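You operate a simulated robot arm through the tools that you are given. There is no shell and no other tool. Be economical: measure what you need, move in short steps, check, and stop when the job is done.

You run a simulated two-armed robot. Do the job below in one go: nothing can be reset, and whatever is moved stays where it is left.

## Task
Hold the basin on the top of the tiered table steady with one hand, lift the wiping pad out of it with the other and set it down on the top of the tiered table. Set down upright: wiping pad.

The check looks at the end state, three seconds after you hand in, the way a careful person would. Anything else that was tipped, shoved, dropped, spilled or broken makes it a failure.

## Robot
Two 7-joint arms with two-finger parallel grippers on one trunk, on a base that drives. Base frame: it is fixed to the floor where the robot stands at the start and does not move with it; the origin is under the middle of the robot, x ahead of it, y to its left, z up; the surface under the hand at the start is at about z = 760. Readings come in mm, degrees, newtons and seconds.
The left shoulder is at the start at [70, 188, 1115], the right one opposite. With the tool pointing down near the work surface each hand reaches from about 300 to 800 mm from the robot's upright axis, wherever it stands, measured 20 degrees to its own side. Places, roughly: top of the tiered table [600, 200, 800]; wiping pad (8x5x8 cm) [700, -100, 800]. Payload 3.91 kg a hand.
The TCP of each hand is the grasp point between the finger pads, 30 mm short of the fingertips. In the tool frame z runs along the fingers and y along their closing line. Largest opening 110 mm; finger width 20, thickness 10; the body of the gripper, 48 by 112 mm, starts 55 mm behind the TCP.
Orientation is told as [roll, pitch, yaw] about the base's x, y, z axes, in that order, counted from this pose: with the fingers straight down and closing along the base's y, the tool's x points along the base's -x, its y along +y and its z along -z.

## Interface
- The arms move only by the tool drive_tool. It takes "left_motion", "right_motion" or both (then of equal length, played together; a hand with none holds still); each is a list of rows, each a list of 7 numbers: the shift along the tool's x, y, z in mm, then the turn, a rotation vector about the tool's x, y, z in rad, then the finger opening in mm, from 0 to 110. In form: [[x, y, z, rx, ry, rz, hand], ...]. A call has 1 to 10 rows; each row shifts and turns the commanded pose from where the row before left it, along the tool's axes as they then stand. Rows are played at 5 a second. More than 50 mm and 8.6 degrees between two rows, or a gripper value outside its range, and nothing of the call is played. A pose out of reach is approached as far as the arm can. The call stops where the force on the tool passes 40 N (or 10 N more than at its start, if that is more) or the arm is blocked; 0.2 s more then pass. Each finger travels about 72 mm/s and halts on what it meets, pressing with about 43 N; the grip force reading is that of the motor and also rises with nothing between the fingers. The clock runs only during rows and for 0.2 s after the last one: add rows that do not move to give the fingers time. The reply holds the time, the measured pose of the TCP, the force on the tool along the base axes, the opening and the grip force, in the units named above and with some noise, with the torque about the TCP (base axes, N m) and any sound that the robot's microphone picked up, and new pictures: "views" is both (left out), scene, wrist or none (wrist: the cameras of the hands that moved).
- Cameras (640 x 400 px; columns grow to the right, rows downward): "scene" is now at [129.6, -19.2, 1330.9]; the picture's right is [-0.22, -0.98, 0.00], its down [-0.67, 0.15, -0.73] and it looks along [0.71, -0.16, -0.68] (base axes); focal length 262 px, centre (320, 200). "left" rides on the left gripper at [72, -17, -103] in its tool frame; the picture's right is [0.23, 0.97, 0.00], its down [-0.76, 0.18, -0.62] and it looks along [-0.61, 0.14, 0.78] (tool axes); focal length 222 px, centre (320, 200). "right" rides on the right gripper at [72, 17, -103] in its tool frame; the picture's right is [-0.23, 0.97, 0.00], its down [-0.76, -0.18, -0.62] and it looks along [-0.61, -0.14, 0.78] (tool axes); focal length 222 px, centre (320, 200). There is no depth. A picture from a camera that has moved, and an enlarged one, comes with that camera's place and axes in the base frame and with its lens.
- raise_lower(by): slides the trunk up (or, below 0, down) by that many mm; the arms and the scene camera ride with it, the base frame stays. It gives what a move gives, with no picture.
- roll_base(legs): drives the robot by 1 to 6 legs, each [ahead, turn to the left] in mm and degrees, along the robot's own axes; the way and the turn of a leg run together, so that a leg with both is an arc; at most 1500 mm and 180 degrees a leg. The arms and the cameras ride along, it lands a little off, and it stops where it bumps. It gives what a move gives, and a new picture of the scene camera.
- aim_head(pan, tilt): turns the head with the scene camera to pan (to the left, within 86 degrees either way) and tilt (down, from -29 to 69), counted from straight ahead of the robot. It gives what a move gives, and a new picture of the scene camera.
- inspect(camera, box): a new picture of the part [left, top, right, bottom] of that camera's present view, enlarged. The clock stands still meanwhile.
- hand_in(): hands the job in; it is judged then, once.

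Go step by step. Nothing tells you exact positions but the pictures and the camera data: compare them with the known pose of the tool, close in by small moves and look again before you grip or let go. The budget is 120 turns and 260 pictures, counting those below and the enlarged ones. Unless the task says otherwise, let go and move clear before handing in, and close with one line.

The tools are called by a JSON object that holds its "op" and its "data". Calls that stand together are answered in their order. drive_tool: Moves the arms, as the interface text tells. Its arguments: {"type":"object","properties":{"left_motion":{"type":"array","items":{"type":"array","items":{"type":"number"}}},"right_motion":{"type":"array","items":{"type":"array","items":{"type":"number"}}},"views":{"type":"string","enum":["both","scene","wrist","none"]}},"required":[]} The other tools are called the same way: raise_lower (by) slides the trunk up or down; roll_base (legs) drives the base; aim_head (pan, tilt) turns the head that bears the scene camera; inspect (camera, box) takes an enlarged picture of a part of a camera's view; hand_in () hands the job in.

At the start:

```text
t: 0.0
left_tool_pos: [603.3, 261.7, 1082.1]
left_ee_rot: [-0.1, 0.1, 0.0]
left_contact_force: [0.4, -0.4, -0.2]
left_torque: [-0.05, -0.01, -0.03]
left_width: 110.3
left_finger_force: 0.1
right_tool_pos: [588.0, -224.9, 1010.4]
right_ee_rot: [0.0, 0.1, 0.0]
right_contact_force: [-0.4, -0.1, 0.9]
right_torque: [0.02, 0.01, 0.0]
right_width: 109.8
right_finger_force: 0.0
trunk travel left (down, up): [-625.0, 315.0]
robot x, y, heading: [-1.0, -1.7, -0.1]
head pan, tilt: [-12.6, 43.1]
```

scene: 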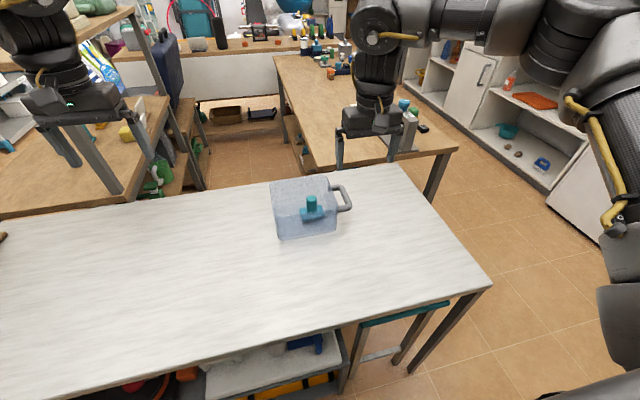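
right: 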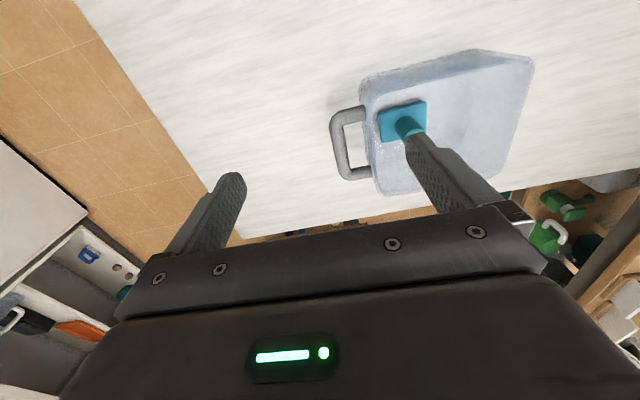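
left: 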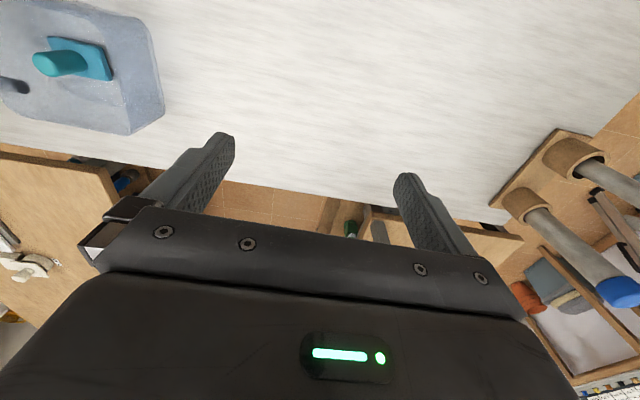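

I see a translucent basin on the table with a handle on its right side and a teal pad with a knob inside it, near the handle. I'll enlarge the views to measure it.

{"op": "inspect", "data": {"camera": "scene", "box": [250, 160, 370, 250]}}

{"op": "inspect", "data": {"camera": "right", "box": [310, 30, 550, 210]}}

{"op": "inspect", "data": {"camera": "left", "box": [0, 0, 200, 150]}}

```text
4.44 times, centred on (310, 205) of scene
camera zoom: at [129.6, -19.2, 1330.9], right [-0.22, -0.98, 0.0], down [-0.67, 0.15, -0.73], along [0.71, -0.16, -0.68], focal length 1164 px, centre (364, 178)
```

zoom: 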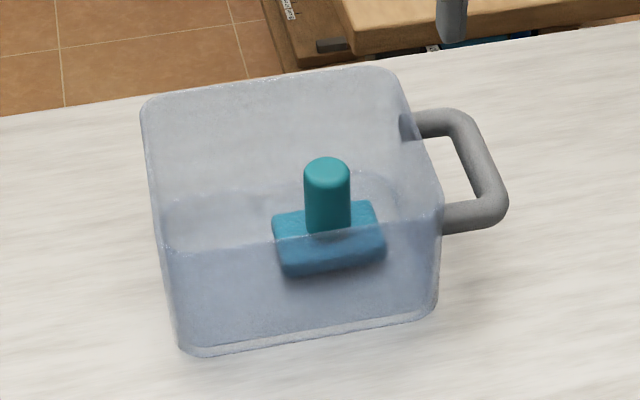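

```text
2.22 times, centred on (430, 120) of right
camera zoom: at [514.9, -207.8, 1114.0], right [0.23, 0.97, 0.0], down [0.76, -0.18, 0.62], along [0.61, -0.14, -0.78], focal length 494 px, centre (76, 378)
```

zoom: 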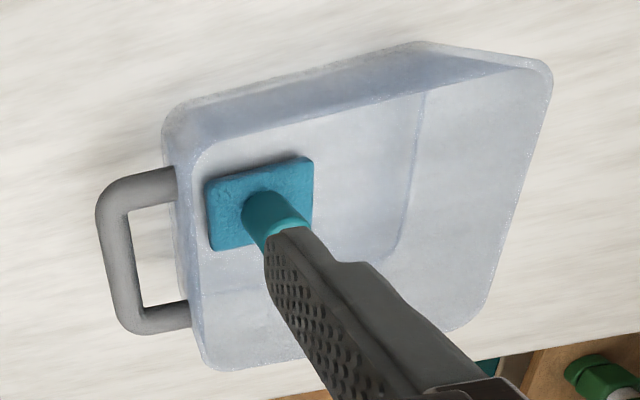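

```text
2.67 times, centred on (100, 75) of left
camera zoom: at [530.7, 244.4, 1185.4], right [-0.23, 0.97, 0.0], down [0.76, 0.18, 0.62], along [0.61, 0.14, -0.78], focal length 592 px, centre (907, 533)
```

zoom: 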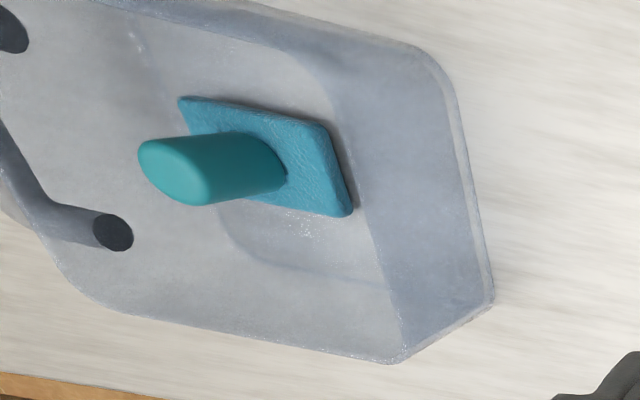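

The knob top triangulates to about [662, -115, 833], and the rim sits at z≈857, spanning x 592–726 and y -172 to -6. The left hand will straddle the left (+y) wall, and the right hand will yaw 90° so the two grippers keep apart. I start with the approach at height.

{"op": "drive_tool", "data": {"left_motion": [[-6, -27, 14, 0, 0, 0, 60], [-6, -27, 14, 0, 0, 0, 60], [-6, -27, 14, 0, 0, 0, 60], [-6, -27, 14, 0, 0, 0, 60], [-6, -27, 14, 0, 0, 0, 60], [-6, -27, 14, 0, 0, 0, 60], [-6, -27, 14, 0, 0, 0, 60], [-6, -27, 14, 0, 0, 0, 60], [-6, -27, 14, 0, 0, 0, 60], [-6, -27, 14, 0, 0, 0, 60]], "right_motion": [[0, 0, 0, 0, 0, -0.149, 70], [0, 0, 0, 0, 0, -0.149, 70], [0, 0, 0, 0, 0, -0.149, 70], [0, 0, 0, 0, 0, -0.149, 70], [0, 0, 0, 0, 0, -0.149, 70], [0, 0, 0, 0, 0, -0.149, 70], [0, 0, 0, 0, 0, -0.149, 70], [0, 0, 0, 0, 0, -0.149, 70], [0, 0, 0, 0, 0, -0.149, 70], [0, 0, 0, 0, 0, -0.149, 70]]}}

```text
t: 2.2
left_tool_pos: [655.7, -7.0, 941.6]
left_ee_rot: [-0.1, 0.0, 0.0]
left_contact_force: [-0.3, 0.1, -0.7]
left_torque: [0.02, 0.01, 0.0]
left_width: 59.8
left_finger_force: 0.1
left hand out of reach, approached as far as the arm can: row 10
right_tool_pos: [587.4, -225.5, 1010.9]
right_ee_rot: [0.0, 0.0, 85.5]
right_contact_force: [-0.2, -0.2, -0.2]
right_torque: [0.04, 0.01, 0.01]
right_width: 70.1
right_finger_force: 0.1
trunk travel left (down, up): [-625.0, 315.0]
robot x, y, heading: [-1.6, 2.7, 0.2]
head pan, tilt: [-12.6, 43.1]
camera scene: at [129.6, -19.8, 1331.0], right [-0.22, -0.98, 0.0], down [-0.67, 0.15, -0.73], along [0.71, -0.16, -0.68], focal length 262 px, centre (320, 200)
camera right: at [565.2, -296.1, 1114.0], right [-0.95, 0.3, 0.0], down [0.24, 0.75, 0.62], along [0.19, 0.59, -0.78], focal length 222 px, centre (320, 200)
camera left: at [582.8, -24.2, 1044.4], right [-0.23, 0.97, 0.0], down [0.76, 0.18, 0.62], along [0.61, 0.14, -0.78], focal length 222 px, centre (320, 200)
```

scene: 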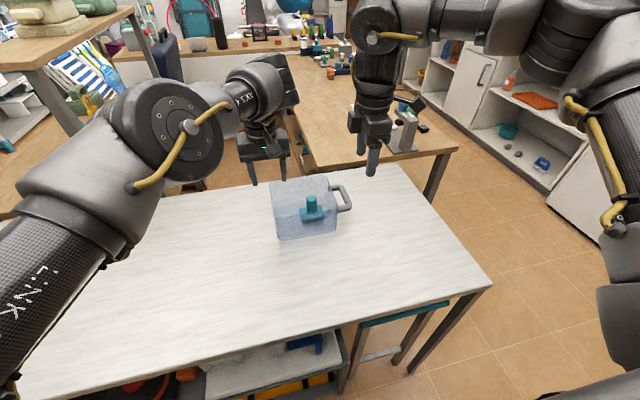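
right: 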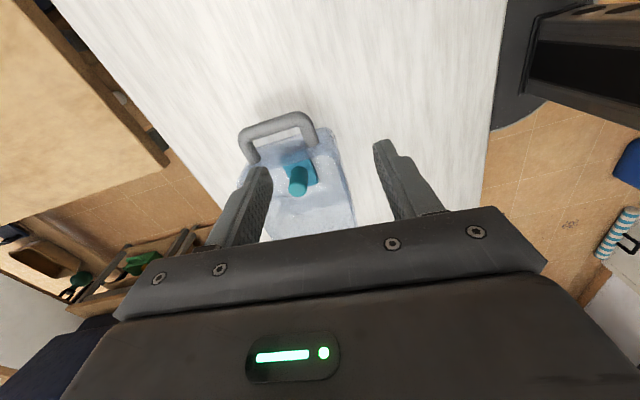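
left: 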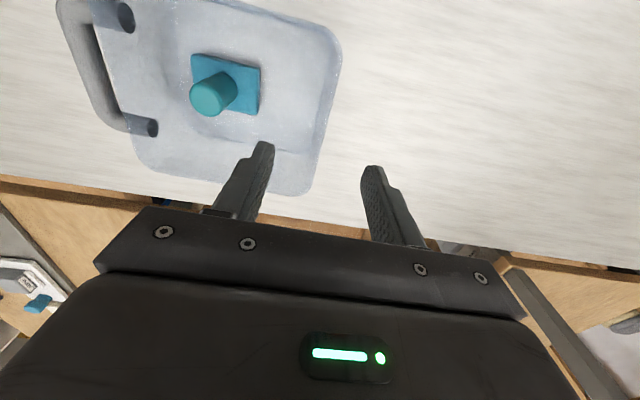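

The left arm is at the edge of its reach, so I'll grip the wall nearer, around x≈630. I check the geometry from the new left view first.

{"op": "inspect", "data": {"camera": "left", "box": [50, 0, 370, 200]}}

{"op": "inspect", "data": {"camera": "right", "box": [210, 90, 402, 210]}}

{"op": "inspect", "data": {"camera": "scene", "box": [230, 150, 390, 250]}}

```text
2.00 times, centred on (210, 100) of left
camera zoom: at [582.8, -24.2, 1044.4], right [-0.23, 0.97, 0.0], down [0.76, 0.18, 0.62], along [0.61, 0.14, -0.78], focal length 444 px, centre (540, 400)
```

zoom: 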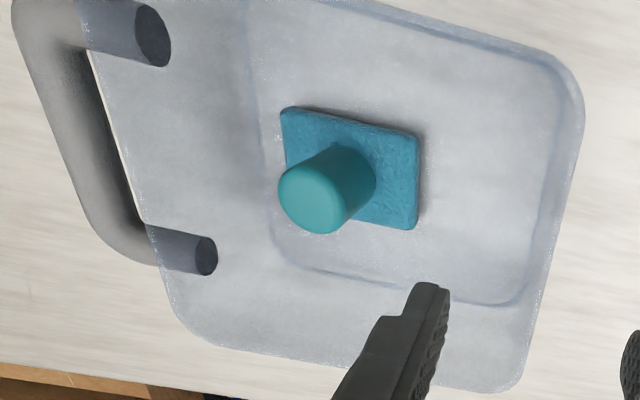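

```text
3.33 times, centred on (306, 150) of right
camera zoom: at [565.2, -296.1, 1114.0], right [-0.95, 0.3, 0.0], down [0.24, 0.75, 0.62], along [0.19, 0.59, -0.78], focal length 740 px, centre (367, 367)
```

zoom: 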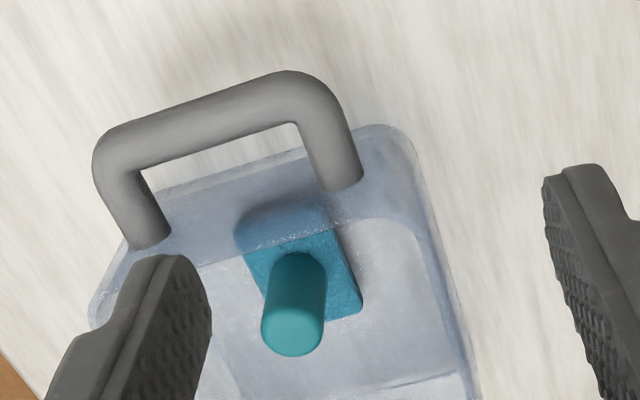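

```text
4.00 times, centred on (310, 200) of scene
camera zoom: at [129.6, -19.8, 1331.0], right [-0.22, -0.98, 0.0], down [-0.67, 0.15, -0.73], along [0.71, -0.16, -0.68], focal length 1047 px, centre (360, 200)
```

zoom: 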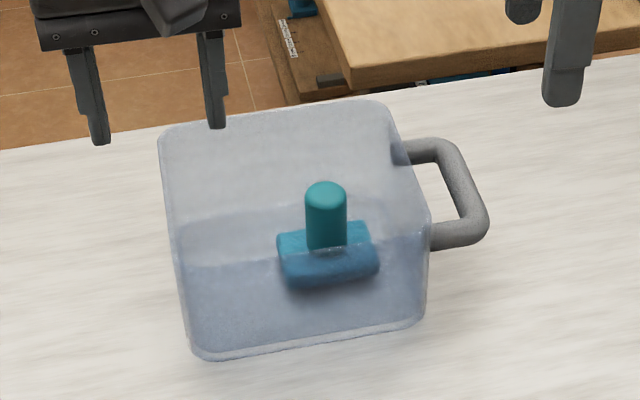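

Estimates agree: knob at (660, -112), top at z≈828, and the left wall rim at y≈-4. I move the left hand over the wall at x≈630 and the right hand over the knob.

{"op": "drive_tool", "data": {"left_motion": [[14, 1.5, 0, 0, 0, 0, 60], [14, 1.5, 0, 0, 0, 0, 60], [0, 0, 20, 0, 0, 0, 60], [0, 0, 20, 0, 0, 0, 60], [0, 0, 0, 0, 0, 0, 60]], "right_motion": [[-28, -16, 10, 0, 0, -0.0785, 70], [-28, -16, 10, 0, 0, 0, 70], [-28, -16, 10, 0, 0, 0, 70], [-28, -16, 10, 0, 0, 0, 70], [0, 0, 0, 0, 0, 0, 70]]}}

```text
t: 3.4
left_tool_pos: [627.9, -2.5, 901.6]
left_ee_rot: [0.1, 0.0, 0.3]
left_contact_force: [-1.2, 0.1, 0.4]
left_torque: [0.02, -0.01, 0.01]
left_width: 60.1
left_finger_force: 0.0
right_tool_pos: [653.6, -117.1, 970.6]
right_ee_rot: [-0.1, -0.2, 89.6]
right_contact_force: [0.4, 0.1, 0.6]
right_torque: [0.06, -0.02, -0.01]
right_width: 70.1
right_finger_force: 0.1
trunk travel left (down, up): [-625.0, 315.0]
robot x, y, heading: [2.3, 3.1, 0.1]
head pan, tilt: [-12.6, 43.1]
camera scene: at [128.5, -21.0, 1331.1], right [-0.22, -0.98, 0.0], down [-0.67, 0.15, -0.73], along [0.71, -0.16, -0.68], focal length 262 px, centre (320, 200)
camera right: at [635.9, -189.4, 1074.4], right [-0.97, 0.23, 0.0], down [0.18, 0.76, 0.63], along [0.15, 0.61, -0.78], focal length 222 px, centre (320, 200)
camera left: at [556.1, -19.8, 1005.0], right [-0.23, 0.97, 0.0], down [0.76, 0.18, 0.62], along [0.61, 0.15, -0.78], focal length 222 px, centre (320, 200)
```

scene: 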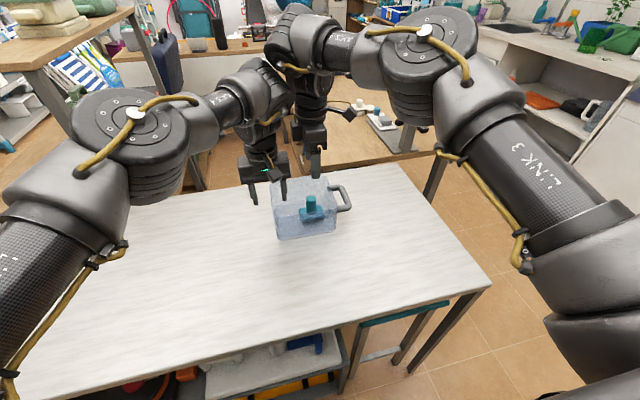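
right: 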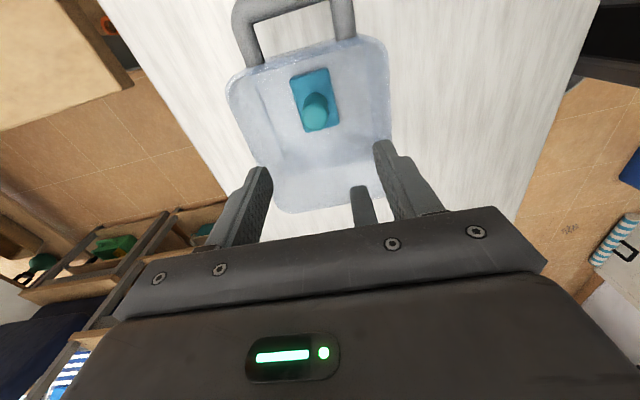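
left: 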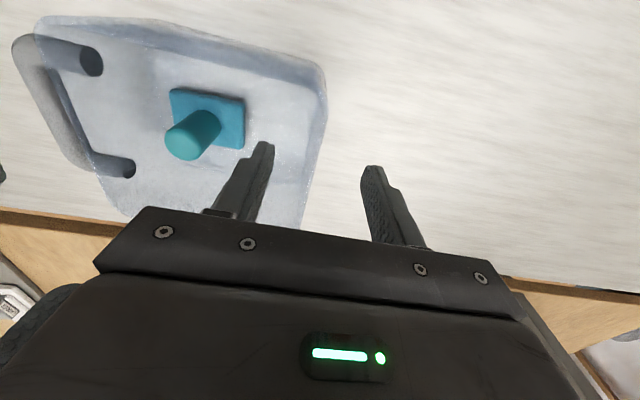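

The left fingers straddle the wall. I lower the left hand to just below the rim.

{"op": "drive_tool", "data": {"left_motion": [[0, -1, 13, 0, 0, 0, 60], [0, 0, 13, 0, 0, 0, 60], [0, 0, 13, 0, 0, 0, 60], [0, 0, 0, 0, 0, 0, 60]]}}

{"op": "inspect", "data": {"camera": "scene", "box": [230, 140, 390, 240]}}

{"op": "inspect", "data": {"camera": "right", "box": [200, 30, 440, 230]}}

```text
t: 4.4
left_tool_pos: [627.4, -5.1, 861.8]
left_ee_rot: [0.0, 0.0, 0.0]
left_contact_force: [0.1, -0.4, 0.8]
left_torque: [0.0, 0.02, -0.03]
left_width: 60.0
left_finger_force: 0.0
right_tool_pos: [652.9, -114.4, 971.0]
right_ee_rot: [-0.1, 0.0, 89.9]
right_contact_force: [0.1, 0.3, 0.4]
right_torque: [-0.01, 0.0, -0.02]
right_width: 70.0
right_finger_force: 0.0
trunk travel left (down, up): [-625.0, 315.0]
robot x, y, heading: [-2.7, -1.2, 0.4]
head pan, tilt: [-12.6, 43.1]
camera scene: at [129.3, -19.4, 1331.0], right [-0.22, -0.98, 0.0], down [-0.67, 0.15, -0.73], along [0.71, -0.16, -0.68], focal length 262 px, centre (320, 200)
camera left: at [555.1, -21.8, 965.4], right [-0.23, 0.97, 0.0], down [0.76, 0.18, 0.62], along [0.61, 0.14, -0.78], focal length 222 px, centre (320, 200)
```

scene: 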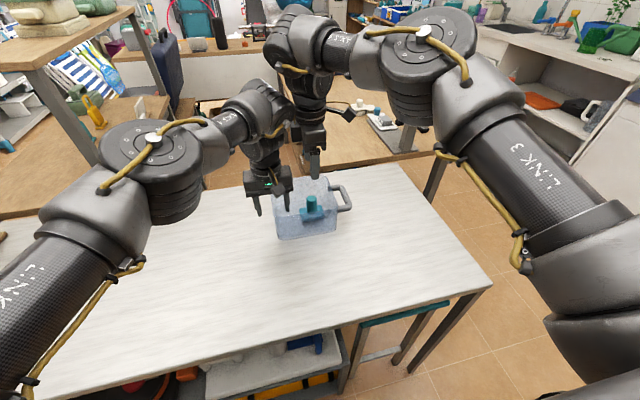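
left: 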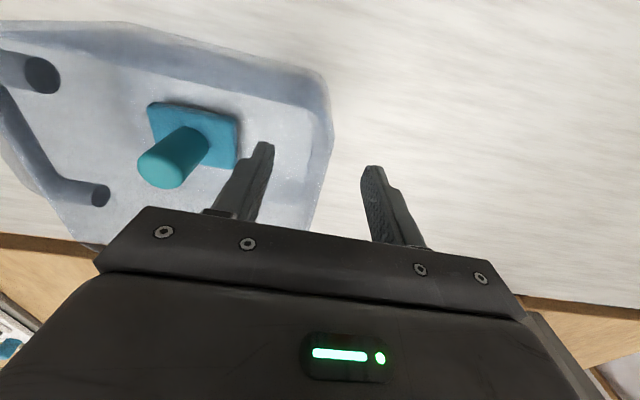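

```text
4.00 times, centred on (310, 190) of scene
camera zoom: at [129.3, -19.4, 1331.0], right [-0.22, -0.98, 0.0], down [-0.67, 0.15, -0.73], along [0.71, -0.16, -0.68], focal length 1047 px, centre (360, 240)
```

zoom: 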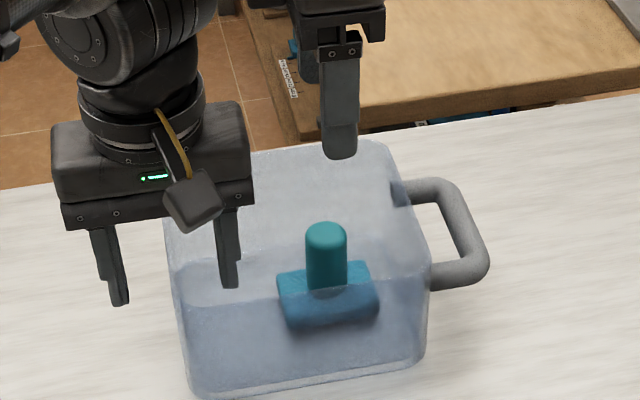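

```text
2.00 times, centred on (320, 130) of right
camera zoom: at [636.0, -185.9, 1073.3], right [-0.97, 0.23, 0.0], down [0.18, 0.76, 0.62], along [0.14, 0.61, -0.78], focal length 444 px, centre (320, 340)
```

zoom: 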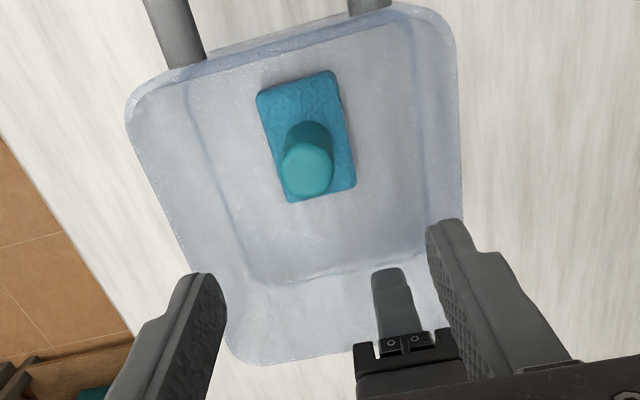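

The inner finger is inside the basin. I'll narrow the opening step by step to see how the wall is centred between the fingers.

{"op": "drive_tool", "data": {"left_motion": [[0, -3, 0, 0, 0, 0, 40], [0, 0, 0, 0, 0, 0, 26], [0, 0, 0, 0, 0, 0, 26]], "views": "none"}}

{"op": "inspect", "data": {"camera": "left", "box": [200, 60, 440, 240]}}

{"op": "inspect", "data": {"camera": "right", "box": [320, 130, 440, 230]}}

{"op": "inspect", "data": {"camera": "scene", "box": [240, 160, 320, 220]}}

```text
t: 5.2
left_tool_pos: [628.5, -8.0, 861.7]
left_ee_rot: [0.1, 0.1, -0.1]
left_contact_force: [0.2, 0.5, 0.0]
left_torque: [-0.01, 0.02, -0.02]
left_width: 25.6
left_finger_force: 0.1
right_tool_pos: [652.1, -114.4, 970.6]
right_ee_rot: [0.0, -0.1, 90.0]
right_contact_force: [0.3, -0.5, 0.3]
right_torque: [-0.01, -0.01, -0.05]
right_width: 70.0
right_finger_force: 0.1
trunk travel left (down, up): [-625.0, 315.0]
robot x, y, heading: [4.7, -0.2, 0.2]
head pan, tilt: [-12.6, 43.1]
```

```text
2.22 times, centred on (320, 150) of left
camera zoom: at [555.5, -24.7, 965.1], right [-0.23, 0.97, 0.0], down [0.76, 0.18, 0.62], along [0.61, 0.14, -0.78], focal length 494 px, centre (320, 311)
```

zoom: 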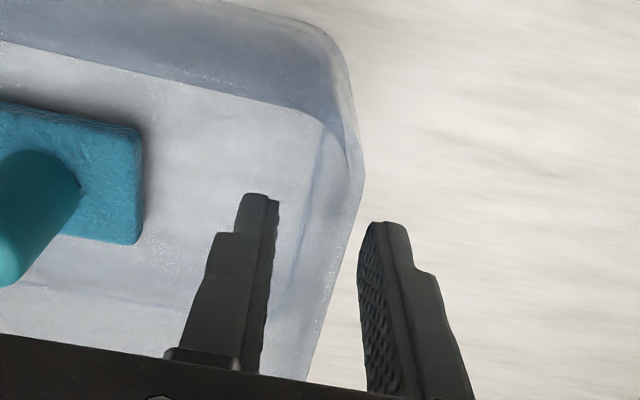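

```text
4.00 times, centred on (380, 180) of right
camera zoom: at [636.4, -186.2, 1073.2], right [-0.97, 0.23, 0.0], down [0.18, 0.76, 0.62], along [0.14, 0.61, -0.78], focal length 888 px, centre (80, 280)
```

zoom: 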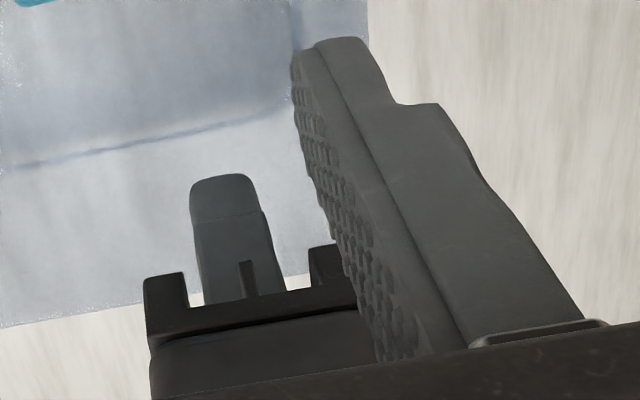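

```text
6.67 times, centred on (280, 190) of scene
camera zoom: at [129.7, -19.4, 1330.9], right [-0.22, -0.98, 0.0], down [-0.67, 0.15, -0.73], along [0.71, -0.16, -0.68], focal length 1745 px, centre (587, 267)
```

zoom: 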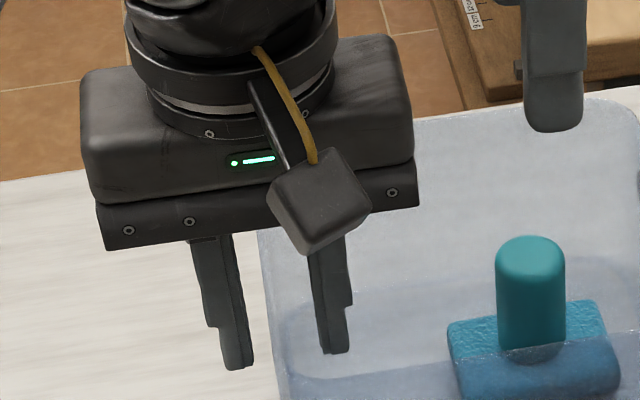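

The wall's outer rim is at y≈-4, so I nudge the hand +2 mm and close slowly.

{"op": "drive_tool", "data": {"left_motion": [[0, 1.5, 0, 0, 0, 0, 20], [0, 0, 0, 0, 0, 0, 14], [0, 0, 0, 0, 0, 0, 10], [0, 0, 0, 0, 0, 0, 7], [0, 0, 0, 0, 0, 0, 7]], "views": "wrist"}}

{"op": "inspect", "data": {"camera": "left", "box": [200, 60, 440, 240]}}

```text
t: 6.4
left_tool_pos: [628.6, -4.9, 861.9]
left_ee_rot: [0.0, 0.0, 0.0]
left_contact_force: [-0.1, -0.2, 0.3]
left_torque: [0.02, 0.0, 0.0]
left_width: 7.0
left_finger_force: 0.0
right_tool_pos: [653.1, -113.4, 970.1]
right_ee_rot: [0.1, 0.0, 89.9]
right_contact_force: [0.2, -0.5, -1.0]
right_torque: [-0.02, 0.0, -0.04]
right_width: 70.2
right_finger_force: 0.1
trunk travel left (down, up): [-625.0, 315.0]
robot x, y, heading: [-1.4, 0.0, -0.0]
head pan, tilt: [-12.6, 43.1]
camera left: at [555.5, -23.0, 965.3], right [-0.23, 0.97, 0.0], down [0.76, 0.18, 0.62], along [0.61, 0.14, -0.78], focal length 222 px, centre (320, 200)
```

left: 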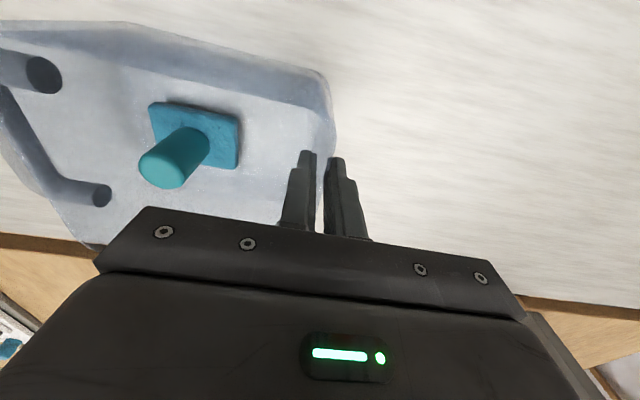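

```text
2.22 times, centred on (320, 150) of left
camera zoom: at [555.5, -23.0, 965.3], right [-0.23, 0.97, 0.0], down [0.76, 0.18, 0.62], along [0.61, 0.14, -0.78], focal length 494 px, centre (320, 311)
```

zoom: 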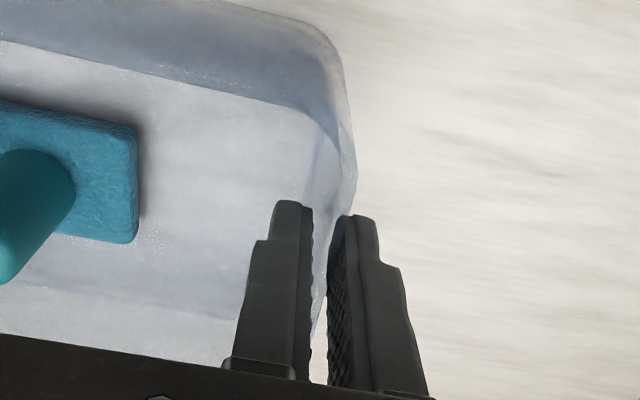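

The wall is thinner than 7 mm and sits between the fingers. I close onto it.

{"op": "drive_tool", "data": {"left_motion": [[0, 0, 0, 0, 0, 0, 5], [0, 0, 0, 0, 0, 0, 3], [0, 0, 0, 0, 0, 0, 3]], "views": "none"}}

{"op": "inspect", "data": {"camera": "scene", "box": [230, 140, 390, 240]}}

{"op": "inspect", "data": {"camera": "left", "box": [200, 60, 440, 240]}}

```text
t: 7.2
left_tool_pos: [627.4, -5.0, 861.3]
left_ee_rot: [0.1, 0.0, 0.0]
left_contact_force: [0.4, 1.1, 0.0]
left_torque: [-0.01, -0.05, 0.0]
left_width: 4.5
left_finger_force: 1.0
right_tool_pos: [653.0, -113.4, 970.4]
right_ee_rot: [0.0, 0.0, 89.9]
right_contact_force: [0.8, -0.3, -0.2]
right_torque: [0.03, -0.03, -0.01]
right_width: 69.9
right_finger_force: 0.1
trunk travel left (down, up): [-625.0, 315.0]
robot x, y, heading: [0.5, 1.5, 0.0]
head pan, tilt: [-12.6, 43.1]
```

```text
4.00 times, centred on (310, 190) of scene
camera zoom: at [129.6, -19.2, 1331.0], right [-0.22, -0.98, 0.0], down [-0.67, 0.15, -0.73], along [0.71, -0.16, -0.68], focal length 1047 px, centre (360, 240)
```

zoom: 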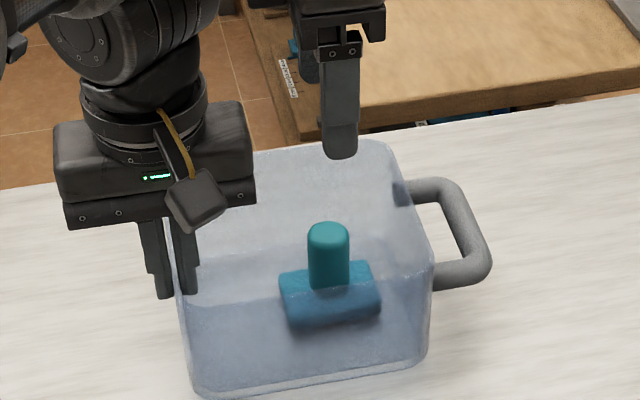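

```text
2.22 times, centred on (320, 150) of left
camera zoom: at [555.5, -22.9, 965.3], right [-0.23, 0.97, 0.0], down [0.76, 0.18, 0.62], along [0.61, 0.14, -0.78], focal length 494 px, centre (320, 311)
```

zoom: 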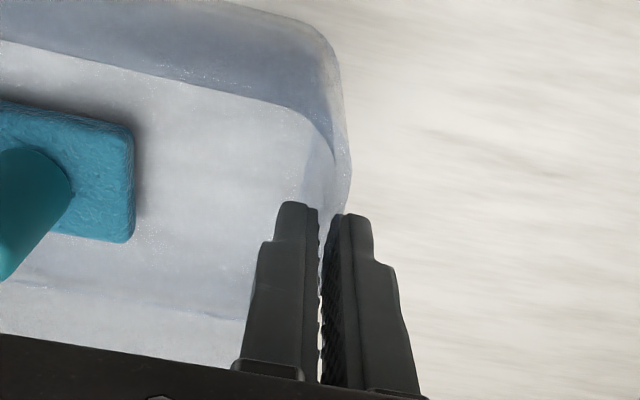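

The wall is held at 4.5 mm. I firm the grip and move the right hand over the knob at (660, -115).

{"op": "drive_tool", "data": {"left_motion": [[0, 0, 0, 0, 0, 0, 1], [0, 0, 0, 0, 0, 0, 0], [0, 0, 0, 0, 0, 0, 0], [0, 0, 0, 0, 0, 0, 0]], "right_motion": [[0, -7, 15, 0, 0, 0, 70], [0, 0, 20, 0, 0, 0, 70], [0, 0, 20, 0, 0, 0, 70], [0, 0, 15, 0, 0, 0, 70]]}}

{"op": "inspect", "data": {"camera": "scene", "box": [230, 140, 390, 240]}}

{"op": "inspect", "data": {"camera": "right", "box": [200, 0, 440, 200]}}

```text
t: 8.2
left_tool_pos: [627.8, -6.2, 861.8]
left_ee_rot: [0.0, -0.1, 0.0]
left_contact_force: [1.5, -1.1, 4.7]
left_torque: [-0.02, -0.03, 0.05]
left_width: 3.3
left_finger_force: 42.2
right_tool_pos: [660.4, -116.1, 901.7]
right_ee_rot: [-0.1, -0.1, 89.8]
right_contact_force: [0.2, 0.9, -0.1]
right_torque: [0.02, -0.01, 0.0]
right_width: 69.8
right_finger_force: 0.1
trunk travel left (down, up): [-625.0, 315.0]
robot x, y, heading: [-3.6, -2.6, -0.1]
head pan, tilt: [-12.6, 43.1]
camera scene: at [129.4, -19.7, 1331.1], right [-0.22, -0.98, 0.0], down [-0.67, 0.15, -0.73], along [0.71, -0.16, -0.68], focal length 262 px, centre (320, 200)
camera right: at [643.8, -188.6, 1005.0], right [-0.97, 0.23, 0.0], down [0.18, 0.76, 0.62], along [0.14, 0.61, -0.78], focal length 222 px, centre (320, 200)
camera left: at [555.4, -23.1, 965.3], right [-0.23, 0.97, 0.0], down [0.76, 0.18, 0.62], along [0.61, 0.14, -0.78], focal length 222 px, centre (320, 200)
```

scene: 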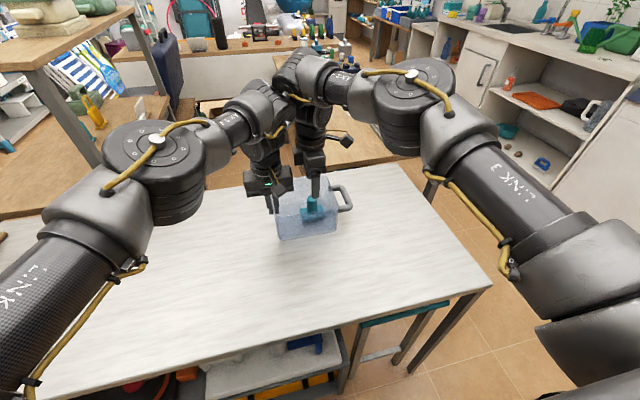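
right: 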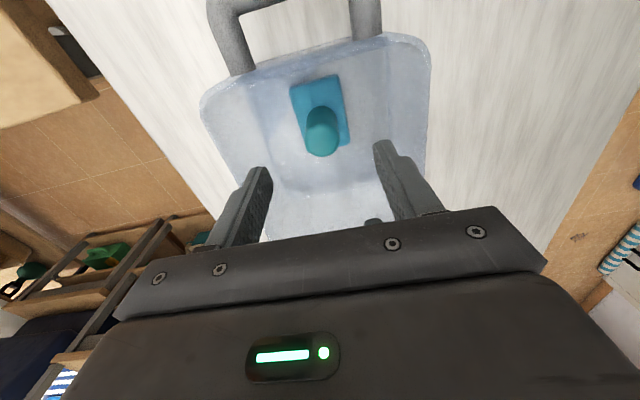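
left: 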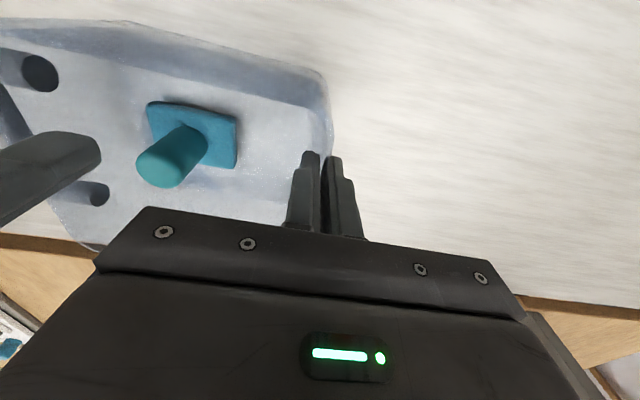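

```text
4.00 times, centred on (310, 190) of scene
camera zoom: at [129.4, -19.7, 1331.1], right [-0.22, -0.98, 0.0], down [-0.67, 0.15, -0.73], along [0.71, -0.16, -0.68], focal length 1047 px, centre (360, 240)
```

zoom: 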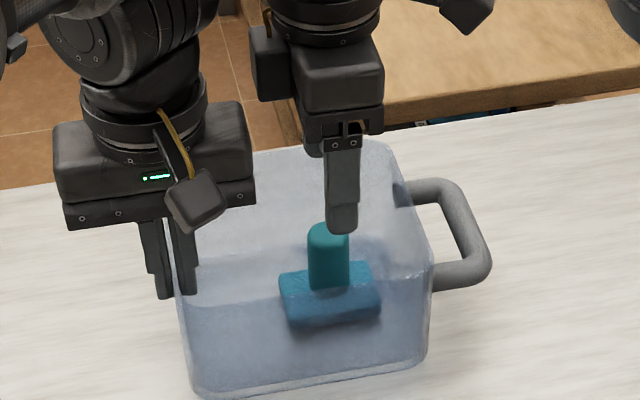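

```text
2.00 times, centred on (320, 100) of right
camera zoom: at [643.8, -188.6, 1005.0], right [-0.97, 0.23, 0.0], down [0.18, 0.76, 0.62], along [0.14, 0.61, -0.78], focal length 444 px, centre (320, 400)
```

zoom: 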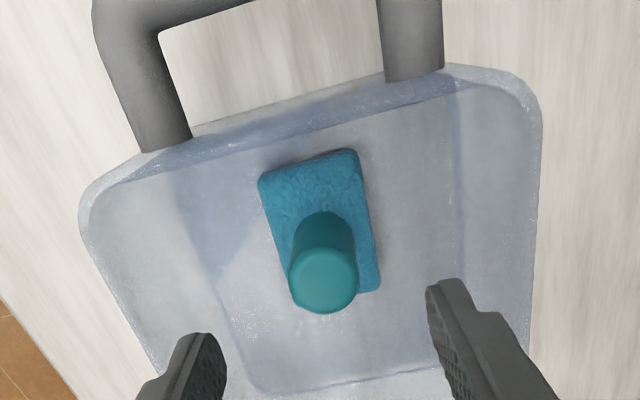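

The knob centre now reads (658, -113), so the hand is well aligned. I descend so the fingers straddle the knob.

{"op": "drive_tool", "data": {"right_motion": [[-2, 2, 15, 0, 0, 0, 70], [0, 0, 15, 0, 0, 0, 70], [0, 0, 15, 0, 0, 0, 70], [0, 0, 15, 0, 0, 0, 70], [0, 0, 8, 0, 0, 0, 70], [0, 0, 0, 0, 0, 0, 70]]}}

{"op": "inspect", "data": {"camera": "scene", "box": [230, 140, 390, 240]}}

{"op": "inspect", "data": {"camera": "right", "box": [200, 0, 440, 240]}}

{"op": "inspect", "data": {"camera": "left", "box": [0, 70, 240, 220]}}

```text
t: 9.6
left_tool_pos: [627.1, -5.1, 861.9]
left_ee_rot: [0.0, 0.1, 0.2]
left_contact_force: [-1.0, 0.5, 10.0]
left_torque: [-0.01, 0.03, 0.04]
left_width: 3.2
left_finger_force: 42.9
right_tool_pos: [658.8, -115.5, 836.3]
right_ee_rot: [-0.3, 0.1, 89.5]
right_contact_force: [-0.6, 0.1, 0.1]
right_torque: [-0.03, 0.02, 0.01]
right_width: 70.0
right_finger_force: 0.1
trunk travel left (down, up): [-625.0, 315.0]
robot x, y, heading: [2.8, 2.6, -0.0]
head pan, tilt: [-12.6, 43.1]
camera scene: at [128.0, -19.1, 1331.0], right [-0.22, -0.98, 0.0], down [-0.67, 0.15, -0.73], along [0.71, -0.16, -0.68], focal length 262 px, centre (320, 200)
camera right: at [641.7, -187.2, 939.3], right [-0.97, 0.23, -0.01], down [0.18, 0.76, 0.62], along [0.15, 0.61, -0.78], focal length 222 px, centre (320, 200)
```

scene: 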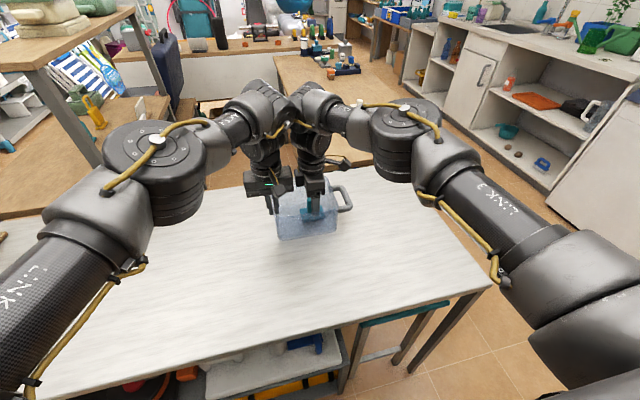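
right: 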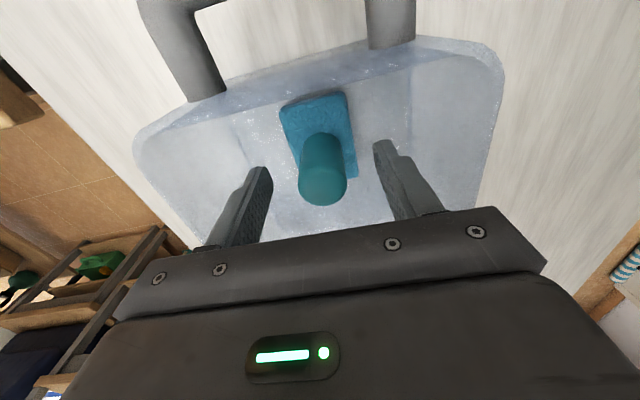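

```text
4.00 times, centred on (310, 190) of scene
camera zoom: at [128.0, -19.1, 1331.0], right [-0.22, -0.98, 0.0], down [-0.67, 0.15, -0.73], along [0.71, -0.16, -0.68], focal length 1047 px, centre (360, 240)
```

zoom: 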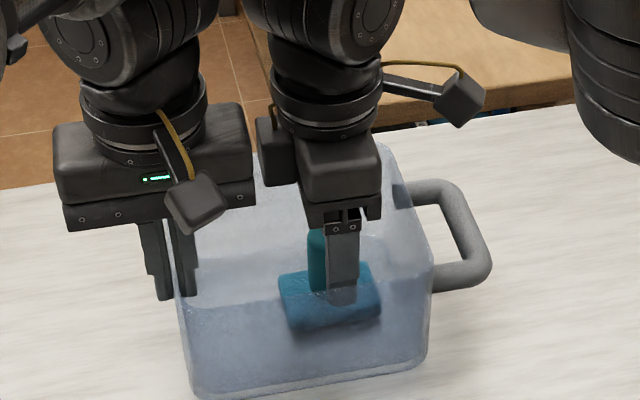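

```text
1.67 times, centred on (320, 120) of right
camera zoom: at [641.7, -187.2, 939.3], right [-0.97, 0.23, -0.01], down [0.18, 0.76, 0.62], along [0.15, 0.61, -0.78], focal length 370 px, centre (320, 333)
```

zoom: 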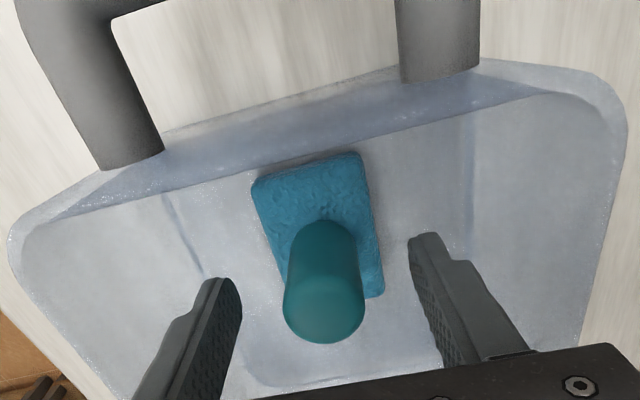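

```text
2.67 times, centred on (120, 145) of left
camera zoom: at [554.0, -22.4, 965.3], right [-0.23, 0.97, 0.0], down [0.76, 0.18, 0.62], along [0.61, 0.14, -0.78], focal length 592 px, centre (853, 347)
```

zoom: 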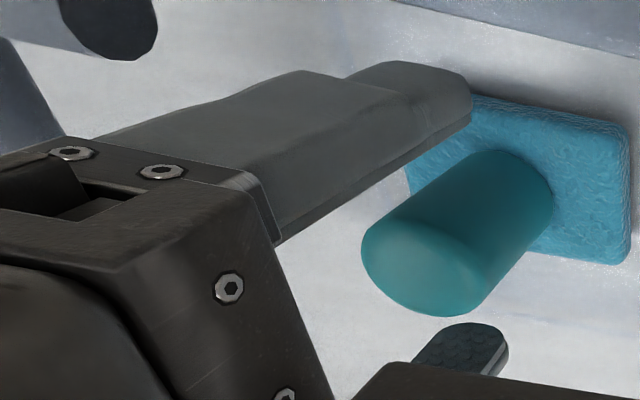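

The knob sits centred between the right fingers. I descend another 11 mm and close on it.

{"op": "drive_tool", "data": {"right_motion": [[0, 0, 6, 0, 0, 0, 65], [0, 0, 5, 0, 0, 0, 55], [0, 0, 0, 0, 0, 0, 45], [0, 0, 0, 0, 0, 0, 38], [0, 0, 0, 0, 0, 0, 32], [0, 0, 0, 0, 0, 0, 28], [0, 0, 0, 0, 0, 0, 22], [0, 0, 0, 0, 0, 0, 16], [0, 0, 0, 0, 0, 0, 10]]}}

{"op": "inspect", "data": {"camera": "scene", "box": [230, 140, 390, 240]}}

{"op": "inspect", "data": {"camera": "left", "box": [0, 70, 240, 220]}}

```text
t: 11.6
left_tool_pos: [628.2, -7.0, 862.3]
left_ee_rot: [0.1, 0.0, 0.0]
left_contact_force: [0.1, -0.6, -1.7]
left_torque: [0.06, 0.34, -0.11]
left_width: 3.2
left_finger_force: 42.8
right_tool_pos: [658.6, -115.2, 821.8]
right_ee_rot: [0.0, -0.1, 89.6]
right_contact_force: [0.0, -0.4, 4.3]
right_torque: [0.1, 0.01, 0.05]
right_width: 27.8
right_finger_force: 43.2
trunk travel left (down, up): [-625.0, 315.0]
robot x, y, heading: [-3.0, -1.7, 0.1]
head pan, tilt: [-12.6, 43.1]
camera scene: at [129.6, -19.3, 1331.0], right [-0.22, -0.98, 0.0], down [-0.67, 0.15, -0.73], along [0.71, -0.16, -0.68], focal length 262 px, centre (320, 200)
camera right: at [641.7, -186.7, 925.1], right [-0.97, 0.23, 0.0], down [0.18, 0.76, 0.62], along [0.14, 0.61, -0.78], focal length 222 px, centre (320, 200)
```

scene: 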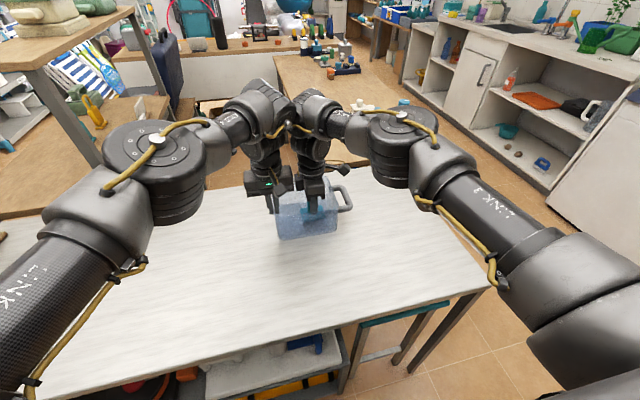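
right: 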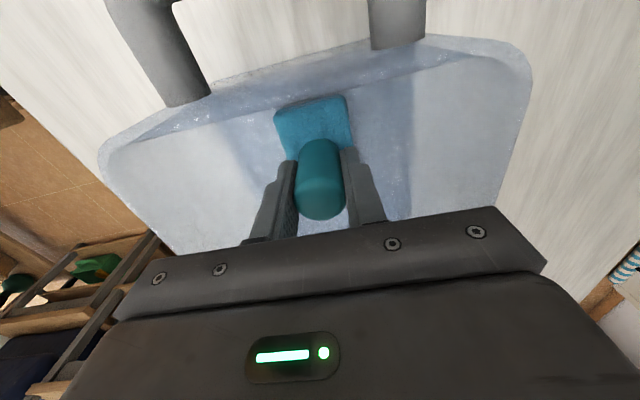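

```text
4.00 times, centred on (310, 190) of scene
camera zoom: at [129.6, -19.3, 1331.0], right [-0.22, -0.98, 0.0], down [-0.67, 0.15, -0.73], along [0.71, -0.16, -0.68], focal length 1047 px, centre (360, 240)
```

zoom: 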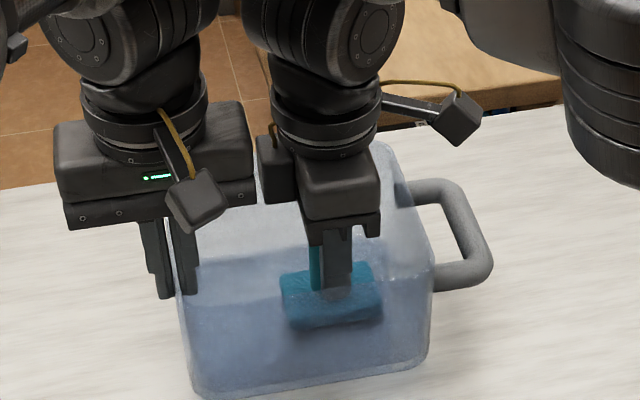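

```text
2.67 times, centred on (120, 145) of left
camera zoom: at [555.3, -23.2, 965.4], right [-0.23, 0.97, 0.0], down [0.76, 0.18, 0.62], along [0.61, 0.14, -0.78], focal length 592 px, centre (853, 347)
```

zoom: 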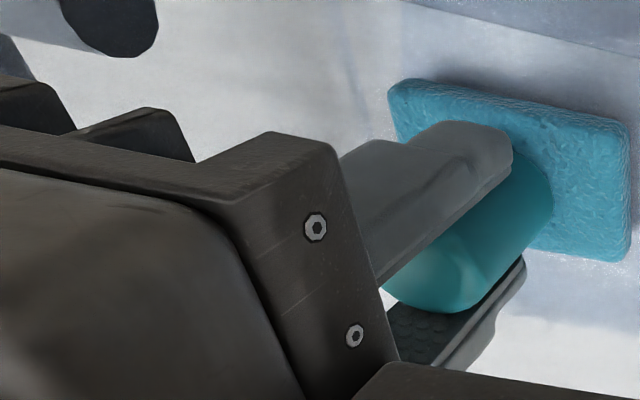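

The knob is gripped at 27.8 mm with the TCP at z=821.8. I lift slowly straight up.

{"op": "drive_tool", "data": {"right_motion": [[0, 0, -5, 0, 0, 0, 10], [0, 0, -10, 0, 0, 0, 10], [0, 0, -15, 0, 0, 0, 10], [0, 0, -15, 0, 0, 0, 10], [0, 0, -15, 0, 0, 0, 10], [0, 0, 0, 0, 0, 0, 10]]}}

{"op": "inspect", "data": {"camera": "scene", "box": [230, 140, 390, 240]}}

```text
t: 13.0
left_tool_pos: [627.7, -4.2, 861.7]
left_ee_rot: [0.1, 0.0, 0.0]
left_contact_force: [-0.5, 0.0, -0.3]
left_torque: [-0.02, -0.01, -0.02]
left_width: 3.5
left_finger_force: 42.5
right_tool_pos: [659.4, -116.4, 882.5]
right_ee_rot: [0.0, 0.0, 89.4]
right_contact_force: [0.5, 0.4, -1.0]
right_torque: [-0.04, -0.02, 0.01]
right_width: 27.6
right_finger_force: 42.4
trunk travel left (down, up): [-625.0, 315.0]
robot x, y, heading: [-3.3, -4.4, -0.2]
head pan, tilt: [-12.6, 43.1]
camera scene: at [129.9, -19.3, 1330.9], right [-0.22, -0.98, 0.0], down [-0.67, 0.15, -0.73], along [0.71, -0.16, -0.68], focal length 262 px, centre (320, 200)
camera right: at [642.5, -188.6, 985.2], right [-0.97, 0.24, 0.0], down [0.18, 0.76, 0.62], along [0.15, 0.61, -0.78], focal length 222 px, centre (320, 200)
```

scene: 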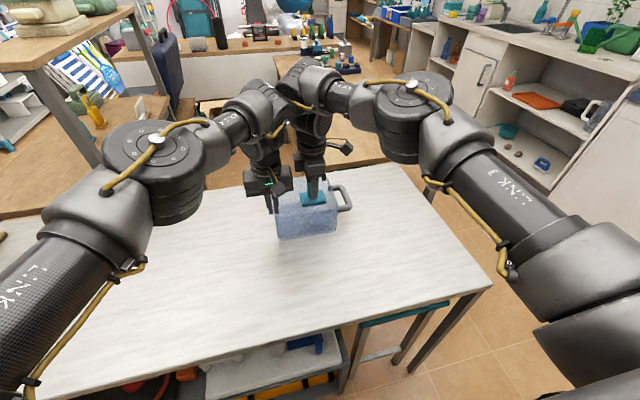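
right: 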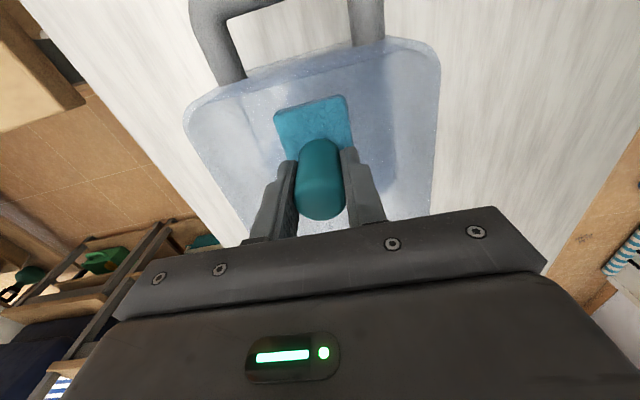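

```text
4.00 times, centred on (310, 190) of scene
camera zoom: at [129.9, -19.3, 1330.9], right [-0.22, -0.98, 0.0], down [-0.67, 0.15, -0.73], along [0.71, -0.16, -0.68], focal length 1047 px, centre (360, 240)
```

zoom: 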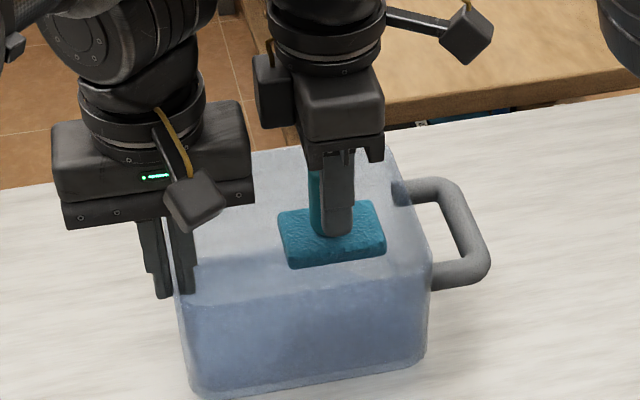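

The pad rises freely and the basin is steady. I lift it higher, then carry it right past the handle to about (595, -350).

{"op": "drive_tool", "data": {"right_motion": [[0, 0, -20, 0, 0, 0, 10], [0, 0, -20, 0, 0, 0, 10], [0, 0, -20, 0, 0, 0, 10], [0, 0, -20, 0, 0, 0, 10], [10, 0, -5, 0, 0, 0, 10], [0, 0, 0, 0, 0, 0, 10]], "views": "none"}}

{"op": "drive_tool", "data": {"right_motion": [[25, 7, 0, 0, 0, 0, 10], [25, 7, 0, 0, 0, 0, 10], [25, 7, 0, 0, 0, 0, 10], [25, 7, 0, 0, 0, 0, 10], [25, 7, 0, 0, 0, 0, 10], [25, 7, 0, 0, 0, 0, 10], [25, 7, 0, 0, 0, 0, 10], [25, 7, 0, 0, 0, 0, 10], [25, 7, 0, 0, 0, 0, 10], [0, 0, 0, 0, 0, 0, 10]]}}

{"op": "inspect", "data": {"camera": "scene", "box": [240, 120, 480, 270]}}

```text
t: 14.4
left_tool_pos: [628.2, -5.9, 862.1]
left_ee_rot: [0.0, 0.1, -0.1]
left_contact_force: [-0.5, -1.3, 2.8]
left_torque: [0.05, -0.04, -0.03]
left_width: 3.2
left_finger_force: 42.4
right_tool_pos: [658.9, -121.4, 967.2]
right_ee_rot: [-0.1, 0.1, 89.9]
right_contact_force: [-0.1, 0.6, -0.7]
right_torque: [0.01, -0.01, -0.02]
right_width: 27.8
right_finger_force: 42.8
trunk travel left (down, up): [-625.0, 315.0]
robot x, y, heading: [1.9, 0.1, -0.1]
head pan, tilt: [-12.6, 43.1]
```

```text
t: 16.6
left_tool_pos: [627.9, -5.8, 862.5]
left_ee_rot: [-0.1, 0.0, 0.0]
left_contact_force: [-0.5, 0.0, -0.5]
left_torque: [0.02, 0.07, -0.02]
left_width: 3.3
left_finger_force: 43.6
right_tool_pos: [594.7, -347.2, 965.2]
right_ee_rot: [-0.1, 0.0, 89.9]
right_contact_force: [-0.7, -0.1, -1.0]
right_torque: [-0.02, 0.0, 0.05]
right_width: 27.5
right_finger_force: 43.1
trunk travel left (down, up): [-625.0, 315.0]
robot x, y, heading: [-1.7, 0.5, 0.1]
head pan, tilt: [-12.6, 43.1]
camera scene: at [129.8, -19.0, 1330.9], right [-0.22, -0.98, 0.0], down [-0.67, 0.15, -0.73], along [0.71, -0.16, -0.68], focal length 262 px, centre (320, 200)
camera right: at [578.1, -419.5, 1069.1], right [-0.97, 0.23, 0.0], down [0.18, 0.76, 0.62], along [0.14, 0.61, -0.78], focal length 222 px, centre (320, 200)
```

scene: 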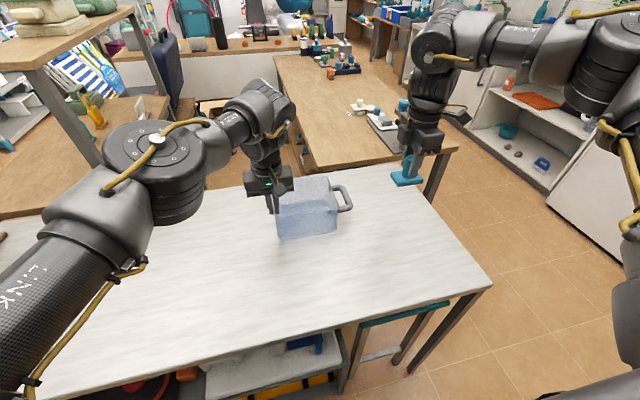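
right: 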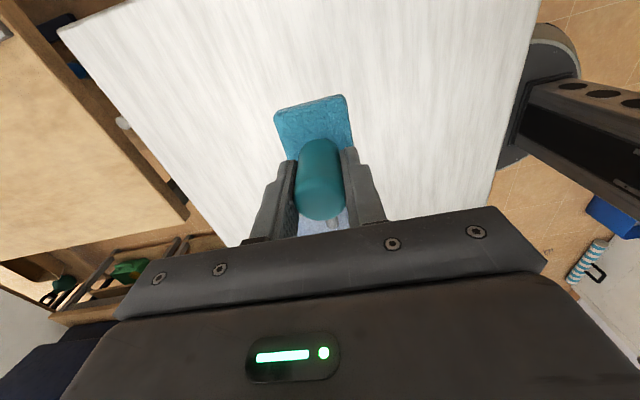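

```text
2.67 times, centred on (360, 195) of scene
camera zoom: at [129.8, -19.0, 1330.9], right [-0.22, -0.98, 0.0], down [-0.67, 0.15, -0.73], along [0.71, -0.16, -0.68], focal length 698 px, centre (213, 213)
```

zoom: 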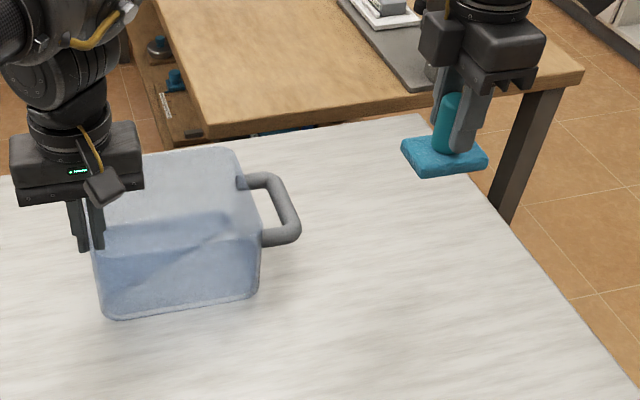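

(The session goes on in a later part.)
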